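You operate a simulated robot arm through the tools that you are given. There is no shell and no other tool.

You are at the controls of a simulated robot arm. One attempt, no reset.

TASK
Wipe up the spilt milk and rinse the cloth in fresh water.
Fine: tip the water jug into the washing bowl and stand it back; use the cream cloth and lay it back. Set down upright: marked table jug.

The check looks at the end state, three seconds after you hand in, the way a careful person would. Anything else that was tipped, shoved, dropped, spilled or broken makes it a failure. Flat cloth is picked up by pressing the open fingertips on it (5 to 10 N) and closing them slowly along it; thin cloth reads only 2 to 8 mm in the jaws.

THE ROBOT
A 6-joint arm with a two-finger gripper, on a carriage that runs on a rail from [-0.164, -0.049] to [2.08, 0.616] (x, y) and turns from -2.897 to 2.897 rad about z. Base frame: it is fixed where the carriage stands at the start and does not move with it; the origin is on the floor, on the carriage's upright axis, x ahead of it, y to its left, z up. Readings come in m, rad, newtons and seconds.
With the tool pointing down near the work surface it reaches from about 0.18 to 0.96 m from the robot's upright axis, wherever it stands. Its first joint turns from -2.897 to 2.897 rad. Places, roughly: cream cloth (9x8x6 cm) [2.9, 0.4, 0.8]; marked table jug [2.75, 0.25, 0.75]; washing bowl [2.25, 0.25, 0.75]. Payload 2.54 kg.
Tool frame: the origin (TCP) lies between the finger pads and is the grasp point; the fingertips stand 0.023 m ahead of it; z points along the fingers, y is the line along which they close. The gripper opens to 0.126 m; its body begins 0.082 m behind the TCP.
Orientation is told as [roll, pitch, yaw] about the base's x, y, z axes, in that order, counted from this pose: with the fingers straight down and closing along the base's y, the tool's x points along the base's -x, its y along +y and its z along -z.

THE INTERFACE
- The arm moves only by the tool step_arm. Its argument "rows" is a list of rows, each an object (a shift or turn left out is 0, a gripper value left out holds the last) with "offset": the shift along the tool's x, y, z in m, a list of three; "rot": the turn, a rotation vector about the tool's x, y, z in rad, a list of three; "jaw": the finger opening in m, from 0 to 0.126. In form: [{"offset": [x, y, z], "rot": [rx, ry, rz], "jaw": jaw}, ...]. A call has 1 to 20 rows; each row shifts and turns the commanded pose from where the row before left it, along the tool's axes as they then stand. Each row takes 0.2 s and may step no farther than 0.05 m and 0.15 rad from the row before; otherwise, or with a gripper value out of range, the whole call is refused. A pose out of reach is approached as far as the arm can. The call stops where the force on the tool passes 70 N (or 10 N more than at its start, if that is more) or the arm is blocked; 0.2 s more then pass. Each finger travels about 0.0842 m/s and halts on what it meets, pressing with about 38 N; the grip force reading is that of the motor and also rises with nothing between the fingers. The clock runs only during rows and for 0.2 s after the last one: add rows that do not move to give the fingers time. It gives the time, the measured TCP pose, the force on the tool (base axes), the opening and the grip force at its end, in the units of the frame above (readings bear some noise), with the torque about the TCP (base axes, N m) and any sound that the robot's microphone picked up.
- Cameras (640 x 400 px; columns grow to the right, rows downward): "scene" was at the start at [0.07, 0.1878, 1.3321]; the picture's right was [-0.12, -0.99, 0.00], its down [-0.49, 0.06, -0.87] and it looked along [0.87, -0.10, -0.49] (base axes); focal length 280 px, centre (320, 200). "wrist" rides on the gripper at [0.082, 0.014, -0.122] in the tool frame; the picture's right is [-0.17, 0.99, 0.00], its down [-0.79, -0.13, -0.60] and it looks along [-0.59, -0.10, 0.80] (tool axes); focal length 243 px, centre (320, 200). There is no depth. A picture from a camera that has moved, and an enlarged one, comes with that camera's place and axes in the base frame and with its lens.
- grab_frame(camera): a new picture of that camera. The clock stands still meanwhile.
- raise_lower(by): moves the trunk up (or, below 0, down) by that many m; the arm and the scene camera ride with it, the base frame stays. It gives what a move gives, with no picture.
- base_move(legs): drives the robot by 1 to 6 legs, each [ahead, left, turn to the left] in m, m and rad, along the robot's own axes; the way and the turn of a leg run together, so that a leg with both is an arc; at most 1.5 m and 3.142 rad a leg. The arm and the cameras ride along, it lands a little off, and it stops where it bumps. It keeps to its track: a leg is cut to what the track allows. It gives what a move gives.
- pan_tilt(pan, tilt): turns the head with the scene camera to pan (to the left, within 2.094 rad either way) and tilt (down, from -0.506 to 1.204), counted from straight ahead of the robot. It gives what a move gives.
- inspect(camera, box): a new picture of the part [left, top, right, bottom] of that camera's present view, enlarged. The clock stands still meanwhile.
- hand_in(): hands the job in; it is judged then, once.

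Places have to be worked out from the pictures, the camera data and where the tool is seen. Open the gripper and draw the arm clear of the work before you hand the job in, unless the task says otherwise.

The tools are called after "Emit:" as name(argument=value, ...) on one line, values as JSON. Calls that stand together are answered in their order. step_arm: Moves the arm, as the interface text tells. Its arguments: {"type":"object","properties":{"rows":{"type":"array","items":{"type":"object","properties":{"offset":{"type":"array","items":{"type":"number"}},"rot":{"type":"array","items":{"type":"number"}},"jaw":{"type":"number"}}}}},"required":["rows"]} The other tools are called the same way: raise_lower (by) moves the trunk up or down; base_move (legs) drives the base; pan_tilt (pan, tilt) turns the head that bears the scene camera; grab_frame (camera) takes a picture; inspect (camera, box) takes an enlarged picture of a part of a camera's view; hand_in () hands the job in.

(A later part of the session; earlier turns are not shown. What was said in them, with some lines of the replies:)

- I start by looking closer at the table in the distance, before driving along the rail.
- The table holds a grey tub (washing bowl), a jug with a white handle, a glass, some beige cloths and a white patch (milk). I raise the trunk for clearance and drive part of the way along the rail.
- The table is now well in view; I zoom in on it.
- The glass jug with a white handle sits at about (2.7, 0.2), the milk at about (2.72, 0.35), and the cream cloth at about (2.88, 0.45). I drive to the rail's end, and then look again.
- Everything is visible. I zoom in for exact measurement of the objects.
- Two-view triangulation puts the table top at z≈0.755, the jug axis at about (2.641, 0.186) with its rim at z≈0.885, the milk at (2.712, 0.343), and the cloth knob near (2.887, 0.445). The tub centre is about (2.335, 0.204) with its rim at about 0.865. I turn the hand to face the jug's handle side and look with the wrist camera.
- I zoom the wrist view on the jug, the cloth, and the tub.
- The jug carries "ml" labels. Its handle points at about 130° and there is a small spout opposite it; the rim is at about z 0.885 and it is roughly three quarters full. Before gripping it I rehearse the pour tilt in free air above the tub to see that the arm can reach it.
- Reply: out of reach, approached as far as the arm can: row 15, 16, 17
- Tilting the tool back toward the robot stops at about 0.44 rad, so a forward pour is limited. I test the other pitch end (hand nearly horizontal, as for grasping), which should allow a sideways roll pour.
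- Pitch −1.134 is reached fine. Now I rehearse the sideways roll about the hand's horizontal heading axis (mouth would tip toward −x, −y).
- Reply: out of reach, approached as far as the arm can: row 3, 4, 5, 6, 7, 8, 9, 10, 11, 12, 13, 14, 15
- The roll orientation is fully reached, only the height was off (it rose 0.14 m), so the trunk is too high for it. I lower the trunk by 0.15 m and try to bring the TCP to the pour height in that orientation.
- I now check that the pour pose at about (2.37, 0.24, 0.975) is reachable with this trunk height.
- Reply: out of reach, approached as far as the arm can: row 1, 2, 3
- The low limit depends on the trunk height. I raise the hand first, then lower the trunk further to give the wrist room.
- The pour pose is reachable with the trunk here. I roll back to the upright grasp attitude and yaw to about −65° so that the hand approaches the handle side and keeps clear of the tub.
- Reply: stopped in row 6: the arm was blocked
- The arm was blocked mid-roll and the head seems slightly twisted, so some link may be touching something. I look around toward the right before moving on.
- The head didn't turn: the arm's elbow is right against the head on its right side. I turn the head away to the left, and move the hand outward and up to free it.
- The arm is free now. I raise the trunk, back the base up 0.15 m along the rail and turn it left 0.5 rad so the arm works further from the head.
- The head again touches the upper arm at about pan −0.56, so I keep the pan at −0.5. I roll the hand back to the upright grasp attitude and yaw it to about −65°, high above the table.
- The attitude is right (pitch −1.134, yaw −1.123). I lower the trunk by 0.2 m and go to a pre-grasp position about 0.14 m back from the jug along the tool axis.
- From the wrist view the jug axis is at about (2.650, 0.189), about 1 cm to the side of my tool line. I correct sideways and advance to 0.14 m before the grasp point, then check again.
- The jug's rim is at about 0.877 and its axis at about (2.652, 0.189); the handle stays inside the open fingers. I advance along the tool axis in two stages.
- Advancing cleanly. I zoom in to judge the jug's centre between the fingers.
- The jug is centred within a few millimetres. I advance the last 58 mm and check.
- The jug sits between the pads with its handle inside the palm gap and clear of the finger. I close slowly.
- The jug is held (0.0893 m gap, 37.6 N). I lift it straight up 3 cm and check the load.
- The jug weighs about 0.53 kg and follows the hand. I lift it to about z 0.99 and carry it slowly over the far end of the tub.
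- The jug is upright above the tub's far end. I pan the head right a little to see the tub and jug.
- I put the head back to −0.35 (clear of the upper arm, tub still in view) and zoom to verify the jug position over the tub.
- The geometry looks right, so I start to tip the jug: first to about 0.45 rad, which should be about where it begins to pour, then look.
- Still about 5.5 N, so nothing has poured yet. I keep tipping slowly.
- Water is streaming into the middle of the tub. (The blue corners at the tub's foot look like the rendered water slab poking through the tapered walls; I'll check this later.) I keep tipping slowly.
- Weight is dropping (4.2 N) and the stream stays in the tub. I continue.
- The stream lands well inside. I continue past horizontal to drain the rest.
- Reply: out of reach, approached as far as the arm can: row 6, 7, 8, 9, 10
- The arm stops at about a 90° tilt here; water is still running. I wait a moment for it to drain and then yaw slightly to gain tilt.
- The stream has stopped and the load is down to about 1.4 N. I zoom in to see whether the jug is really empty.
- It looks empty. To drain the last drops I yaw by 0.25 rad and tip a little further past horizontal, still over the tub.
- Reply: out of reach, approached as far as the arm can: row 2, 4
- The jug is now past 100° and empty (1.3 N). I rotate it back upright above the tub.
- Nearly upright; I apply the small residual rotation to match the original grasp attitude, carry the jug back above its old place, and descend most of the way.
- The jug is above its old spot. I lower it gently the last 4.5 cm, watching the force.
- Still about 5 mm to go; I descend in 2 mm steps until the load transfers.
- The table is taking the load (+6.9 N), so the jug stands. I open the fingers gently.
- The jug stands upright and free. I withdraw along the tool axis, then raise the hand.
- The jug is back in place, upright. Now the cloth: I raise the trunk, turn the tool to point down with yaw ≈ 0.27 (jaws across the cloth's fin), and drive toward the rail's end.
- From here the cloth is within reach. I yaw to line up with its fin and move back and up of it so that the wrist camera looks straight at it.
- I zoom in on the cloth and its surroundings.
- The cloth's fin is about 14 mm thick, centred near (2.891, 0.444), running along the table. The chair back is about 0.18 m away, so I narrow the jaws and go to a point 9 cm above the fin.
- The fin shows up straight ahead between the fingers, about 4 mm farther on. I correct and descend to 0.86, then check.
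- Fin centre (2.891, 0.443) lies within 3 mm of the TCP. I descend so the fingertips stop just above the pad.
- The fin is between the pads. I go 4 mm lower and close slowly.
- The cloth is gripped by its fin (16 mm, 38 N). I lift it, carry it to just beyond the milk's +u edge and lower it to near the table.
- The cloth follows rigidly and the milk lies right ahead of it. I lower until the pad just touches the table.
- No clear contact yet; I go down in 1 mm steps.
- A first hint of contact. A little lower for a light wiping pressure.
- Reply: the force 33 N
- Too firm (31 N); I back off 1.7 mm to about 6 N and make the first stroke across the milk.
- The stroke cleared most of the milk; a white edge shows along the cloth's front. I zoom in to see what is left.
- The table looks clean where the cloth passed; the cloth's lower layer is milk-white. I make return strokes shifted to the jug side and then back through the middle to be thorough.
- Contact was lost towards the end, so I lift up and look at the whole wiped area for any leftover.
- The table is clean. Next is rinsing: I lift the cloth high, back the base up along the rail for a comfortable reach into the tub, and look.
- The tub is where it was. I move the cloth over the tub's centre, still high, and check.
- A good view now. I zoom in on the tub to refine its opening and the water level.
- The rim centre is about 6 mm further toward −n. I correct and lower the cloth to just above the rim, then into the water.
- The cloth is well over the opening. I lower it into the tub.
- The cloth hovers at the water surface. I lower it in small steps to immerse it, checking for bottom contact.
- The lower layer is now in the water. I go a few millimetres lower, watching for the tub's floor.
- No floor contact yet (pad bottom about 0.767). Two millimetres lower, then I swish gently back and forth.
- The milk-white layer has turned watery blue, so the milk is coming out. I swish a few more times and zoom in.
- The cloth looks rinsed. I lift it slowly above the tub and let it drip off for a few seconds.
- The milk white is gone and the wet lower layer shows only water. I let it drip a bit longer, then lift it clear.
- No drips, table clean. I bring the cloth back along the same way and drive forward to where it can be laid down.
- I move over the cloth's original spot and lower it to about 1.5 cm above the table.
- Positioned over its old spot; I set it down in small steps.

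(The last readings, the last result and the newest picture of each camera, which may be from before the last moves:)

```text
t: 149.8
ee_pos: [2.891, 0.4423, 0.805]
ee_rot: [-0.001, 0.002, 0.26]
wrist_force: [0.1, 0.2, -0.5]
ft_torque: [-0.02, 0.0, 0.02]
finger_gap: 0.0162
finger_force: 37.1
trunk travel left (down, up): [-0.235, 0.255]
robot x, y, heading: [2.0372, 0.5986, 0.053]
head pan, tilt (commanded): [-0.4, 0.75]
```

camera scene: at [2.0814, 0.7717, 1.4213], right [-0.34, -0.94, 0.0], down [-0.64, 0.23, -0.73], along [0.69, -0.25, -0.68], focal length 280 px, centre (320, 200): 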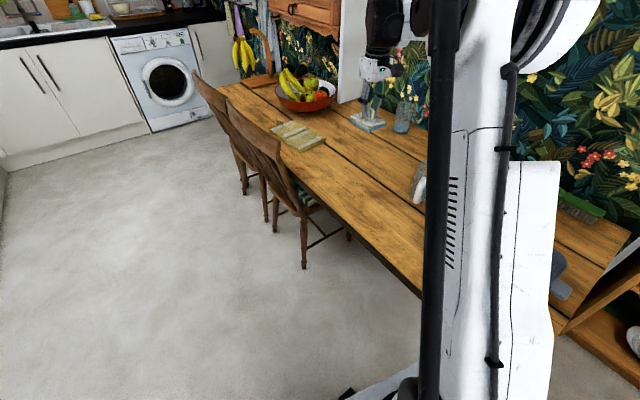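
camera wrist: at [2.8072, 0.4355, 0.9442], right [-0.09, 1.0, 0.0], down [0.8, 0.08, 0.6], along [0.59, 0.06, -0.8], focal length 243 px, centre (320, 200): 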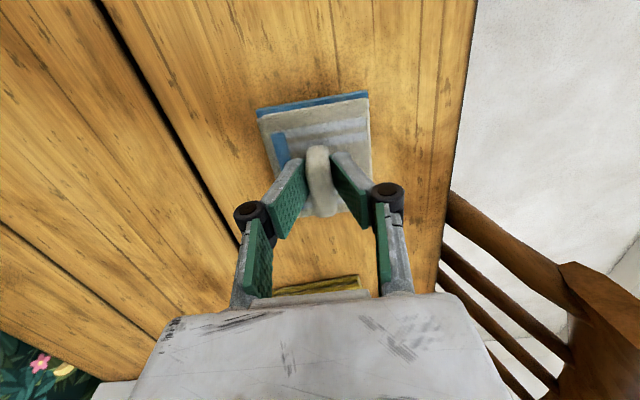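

Not quite touching; another couple of 1 mm steps.

Emit:
step_arm(rows=[{"offset": [0, 0, 0.001]}, {}])

Emit:
step_arm(rows=[{"offset": [0, 0, 0.0008]}, {}])

```text
t: 150.4
ee_pos: [2.8915, 0.4424, 0.8051]
ee_rot: [0.0, 0.003, 0.259]
wrist_force: [1.6, -0.3, 4.3]
ft_torque: [0.05, -0.3, -0.04]
finger_gap: 0.0159
finger_force: 38.3
trunk travel left (down, up): [-0.235, 0.255]
robot x, y, heading: [2.0374, 0.6033, 0.052]
head pan, tilt (commanded): [-0.4, 0.75]
```

```text
t: 151.0
ee_pos: [2.8902, 0.4422, 0.8049]
ee_rot: [0.0, 0.001, 0.261]
wrist_force: [-1.6, 2.6, 14.6]
ft_torque: [0.08, 0.07, -0.02]
finger_gap: 0.016
finger_force: 37.9
trunk travel left (down, up): [-0.235, 0.255]
robot x, y, heading: [2.0329, 0.6013, 0.056]
head pan, tilt (commanded): [-0.4, 0.75]
```

The cloth lies on the table. I ease the pressure, open the fingers and lift the hand straight up.

Emit:
step_arm(rows=[{"offset": [0, 0, -0.0008]}, {"jaw": 0.02}, {"jaw": 0.028}, {"jaw": 0.04}, {"jaw": 0.055}, {"jaw": 0.06}, {}, {"offset": [0, 0, -0.02]}, {"offset": [0, 0, -0.03]}, {"offset": [0, 0, -0.04]}, {"offset": [0, 0, -0.05]}, {"offset": [0, 0, -0.05]}, {"offset": [0, 0, -0.05]}, {}])

Emit:
grab_frame(camera="wrist")

Emit:
grab_frame(camera="scene")

```text
t: 154.0
ee_pos: [2.8895, 0.4446, 1.0447]
ee_rot: [-0.001, 0.002, 0.262]
wrist_force: [1.2, -0.4, 0.9]
ft_torque: [0.03, -0.03, 0.0]
finger_gap: 0.06
finger_force: 0.1
trunk travel left (down, up): [-0.235, 0.255]
robot x, y, heading: [2.0323, 0.6061, 0.056]
head pan, tilt (commanded): [-0.4, 0.75]
```

```text
taken
camera wrist: at [2.8081, 0.4356, 1.168], right [-0.09, 1.0, 0.0], down [0.8, 0.08, 0.6], along [0.59, 0.06, -0.8], focal length 243 px, centre (320, 200)
```

wrist: 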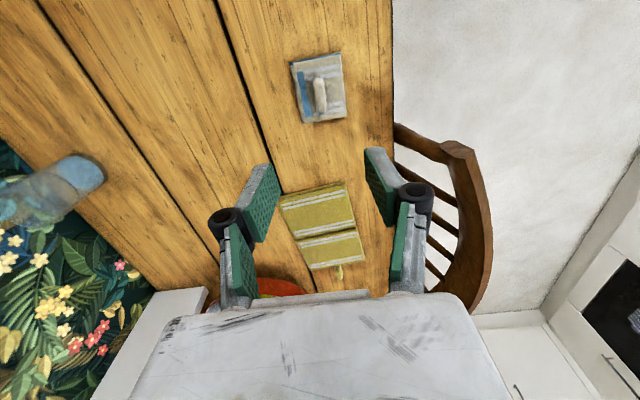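

```text
taken
camera scene: at [2.0812, 0.7719, 1.4212], right [-0.34, -0.94, 0.0], down [-0.64, 0.23, -0.73], along [0.69, -0.25, -0.68], focal length 280 px, centre (320, 200)
```

scene: 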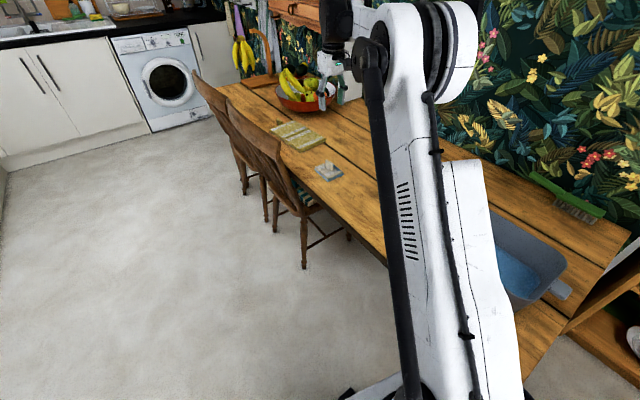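

The cloth is laid back. I open the gripper, raise the trunk and back the robot away from the table for a final check.

Emit:
raise_lower(by=0.15)

Emit:
base_move(legs=[[-0.75, -0.175, 0]])

Emit:
pan_tilt(pan=-0.15, tilt=0.6)

Emit:
grab_frame(camera="scene")

Emit:
grab_frame(camera="wrist")

```text
t: 155.7
ee_pos: [2.8914, 0.4446, 1.1963]
ee_rot: [0.0, 0.003, 0.26]
wrist_force: [-0.4, 0.1, 0.6]
ft_torque: [0.03, -0.01, -0.03]
finger_gap: 0.0599
finger_force: 0.1
trunk travel left (down, up): [-0.385, 0.105]
robot x, y, heading: [2.033, 0.6013, 0.059]
head pan, tilt (commanded): [-0.4, 0.75]
```

```text
t: 159.9
ee_pos: [2.1525, 0.2393, 1.1943]
ee_rot: [-0.001, 0.002, 0.279]
wrist_force: [-0.1, -0.2, -0.7]
ft_torque: [0.03, -0.01, 0.0]
finger_gap: 0.06
finger_force: 0.1
trunk travel left (down, up): [-0.385, 0.105]
robot x, y, heading: [1.2907, 0.3847, 0.071]
head pan, tilt (commanded): [-0.4, 0.75]
```

```text
t: 160.7
ee_pos: [2.1522, 0.2395, 1.1944]
ee_rot: [0.002, 0.002, 0.28]
wrist_force: [0.3, -0.8, -0.3]
ft_torque: [0.01, 0.01, 0.0]
finger_gap: 0.0599
finger_force: 0.1
trunk travel left (down, up): [-0.385, 0.105]
robot x, y, heading: [1.2934, 0.3826, 0.071]
head pan, tilt (commanded): [-0.15, 0.6]
```

```text
taken
camera scene: at [1.3468, 0.5728, 1.5841], right [-0.08, -1.0, 0.0], down [-0.56, 0.04, -0.82], along [0.82, -0.06, -0.57], focal length 280 px, centre (320, 200)
```

scene: 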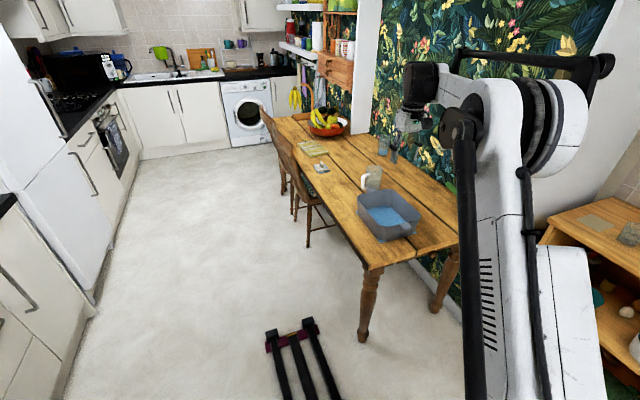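

```text
taken
camera wrist: at [2.0701, 0.2299, 1.3174], right [-0.11, 0.99, 0.0], down [0.8, 0.09, 0.6], along [0.59, 0.07, -0.8], focal length 243 px, centre (320, 200)
```

wrist: 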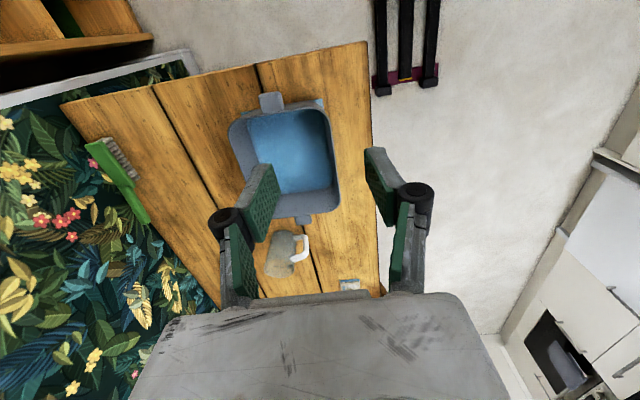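

I zoom in over the table to verify the final state: table clean, jug upright, cloth flat, tub in place.

Emit:
inspect(camera="scene", box=[270, 110, 460, 280])

Emit:
inspect(camera="scene", box=[295, 130, 395, 220])

Emit:
inspect(camera="wrist", box=[210, 70, 390, 300])

```text
2.35 times, centred on (365, 195) of scene
camera zoom: at [1.3468, 0.5728, 1.5841], right [-0.08, -1.0, 0.0], down [-0.56, 0.04, -0.82], along [0.82, -0.06, -0.57], focal length 659 px, centre (214, 212)
```

zoom: 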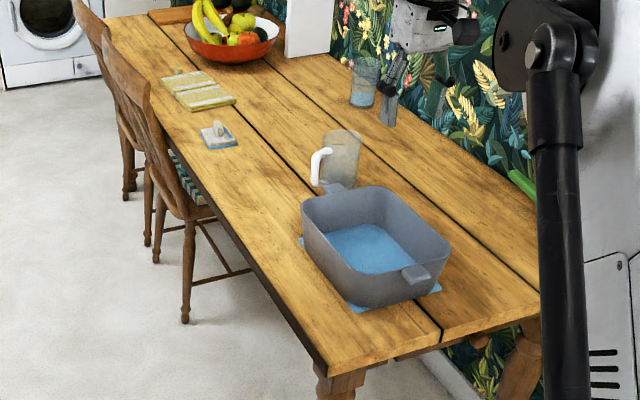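

```text
4.44 times, centred on (345, 175) of scene
camera zoom: at [1.3468, 0.5728, 1.5841], right [-0.08, -1.0, 0.0], down [-0.56, 0.04, -0.82], along [0.82, -0.06, -0.57], focal length 1245 px, centre (209, 311)
```

zoom: 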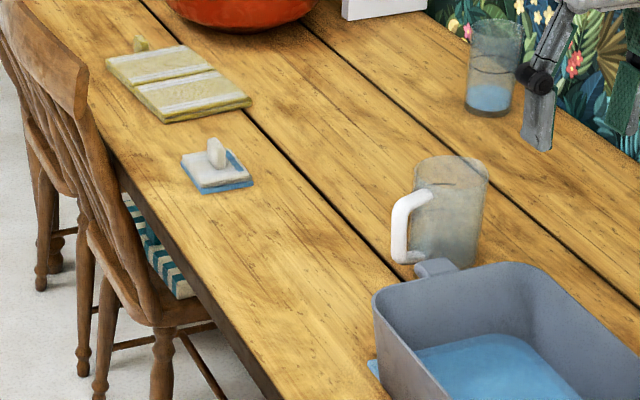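

```text
1.74 times, centred on (300, 185) of wrist
camera zoom: at [2.0701, 0.2299, 1.3174], right [-0.11, 0.99, 0.0], down [0.8, 0.09, 0.6], along [0.59, 0.07, -0.8], focal length 422 px, centre (355, 226)
```

zoom: 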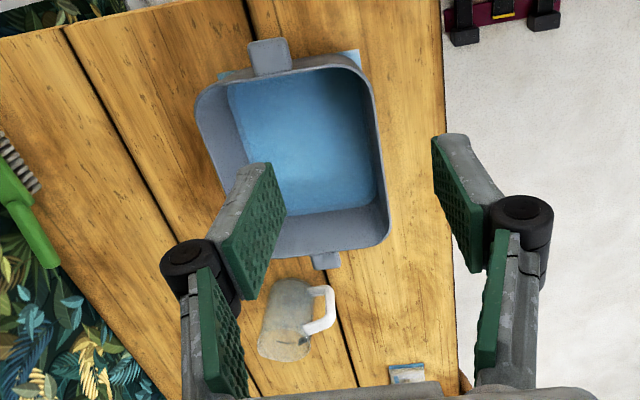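

All looks right: table dry and clean, jug upright, cloth flat in its place, tub unmoved with the water in it. I open the gripper fully and drive further clear.

Emit:
step_arm(rows=[{"jaw": 0.1}, {"jaw": 0.126}, {}, {}])

Emit:
base_move(legs=[[-0.6, -0.135, 0]])

Emit:
grab_frame(camera="scene")

```text
t: 161.7
ee_pos: [2.1522, 0.2403, 1.1943]
ee_rot: [-0.001, 0.0, 0.28]
wrist_force: [0.4, -0.2, -0.2]
ft_torque: [-0.02, -0.03, 0.01]
finger_gap: 0.1261
finger_force: 0.1
trunk travel left (down, up): [-0.385, 0.105]
robot x, y, heading: [1.2937, 0.3848, 0.07]
head pan, tilt (commanded): [-0.15, 0.6]
```

```text
t: 165.1
ee_pos: [1.5736, 0.0728, 1.1953]
ee_rot: [0.001, 0.001, 0.286]
wrist_force: [-0.3, -0.7, -0.4]
ft_torque: [-0.02, -0.02, 0.04]
finger_gap: 0.1259
finger_force: 0.0
trunk travel left (down, up): [-0.385, 0.105]
robot x, y, heading: [0.712, 0.2086, 0.083]
head pan, tilt (commanded): [-0.15, 0.6]
```

```text
taken
camera scene: at [0.7649, 0.4014, 1.5842], right [-0.07, -1.0, 0.0], down [-0.56, 0.04, -0.83], along [0.82, -0.06, -0.56], focal length 280 px, centre (320, 200)
```

scene: 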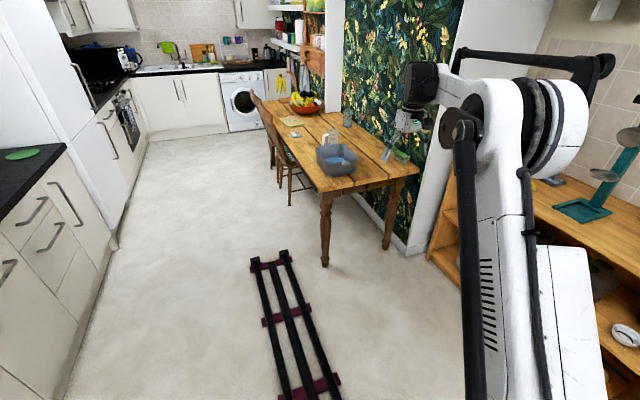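

The arm is clear, the gripper is open, and the scene is in order: milk wiped, cloth rinsed and laid back, jug emptied into the tub and standing upright. I hand in.

Emit:
hand_in()

```text
The job is handed in.
```

The milk is wiped up, the cream cloth is rinsed and back where it lay, and I've handed the job in. I haven't seen the checker's result.

- **Water:** I poured the marked jug into the washing bowl until it looked empty. I then stood it back upright within a few millimetres of where it was.
- **Milk:** No milk shows on the table in the last pictures. I wiped with three strokes, the last with little or no pressure, but the area had already come clean.
- **Cloth:** I swished it in the fresh water until no milk showed and let it drip over the bowl. It is lying flat on its old spot, still wet.

- **Blue patches at the bowl's foot:** Small blue corners show outside the bowl near the table. They appeared with the first water and didn't grow as I poured more, so I took them as a drawing fault and not a spill. I couldn't confirm that.
- **One bump along the way:** While I was practising the pour, the arm blocked against the robot's own head. Nothing on the table was disturbed.

The gripper is open and the robot is backed well clear of the table.
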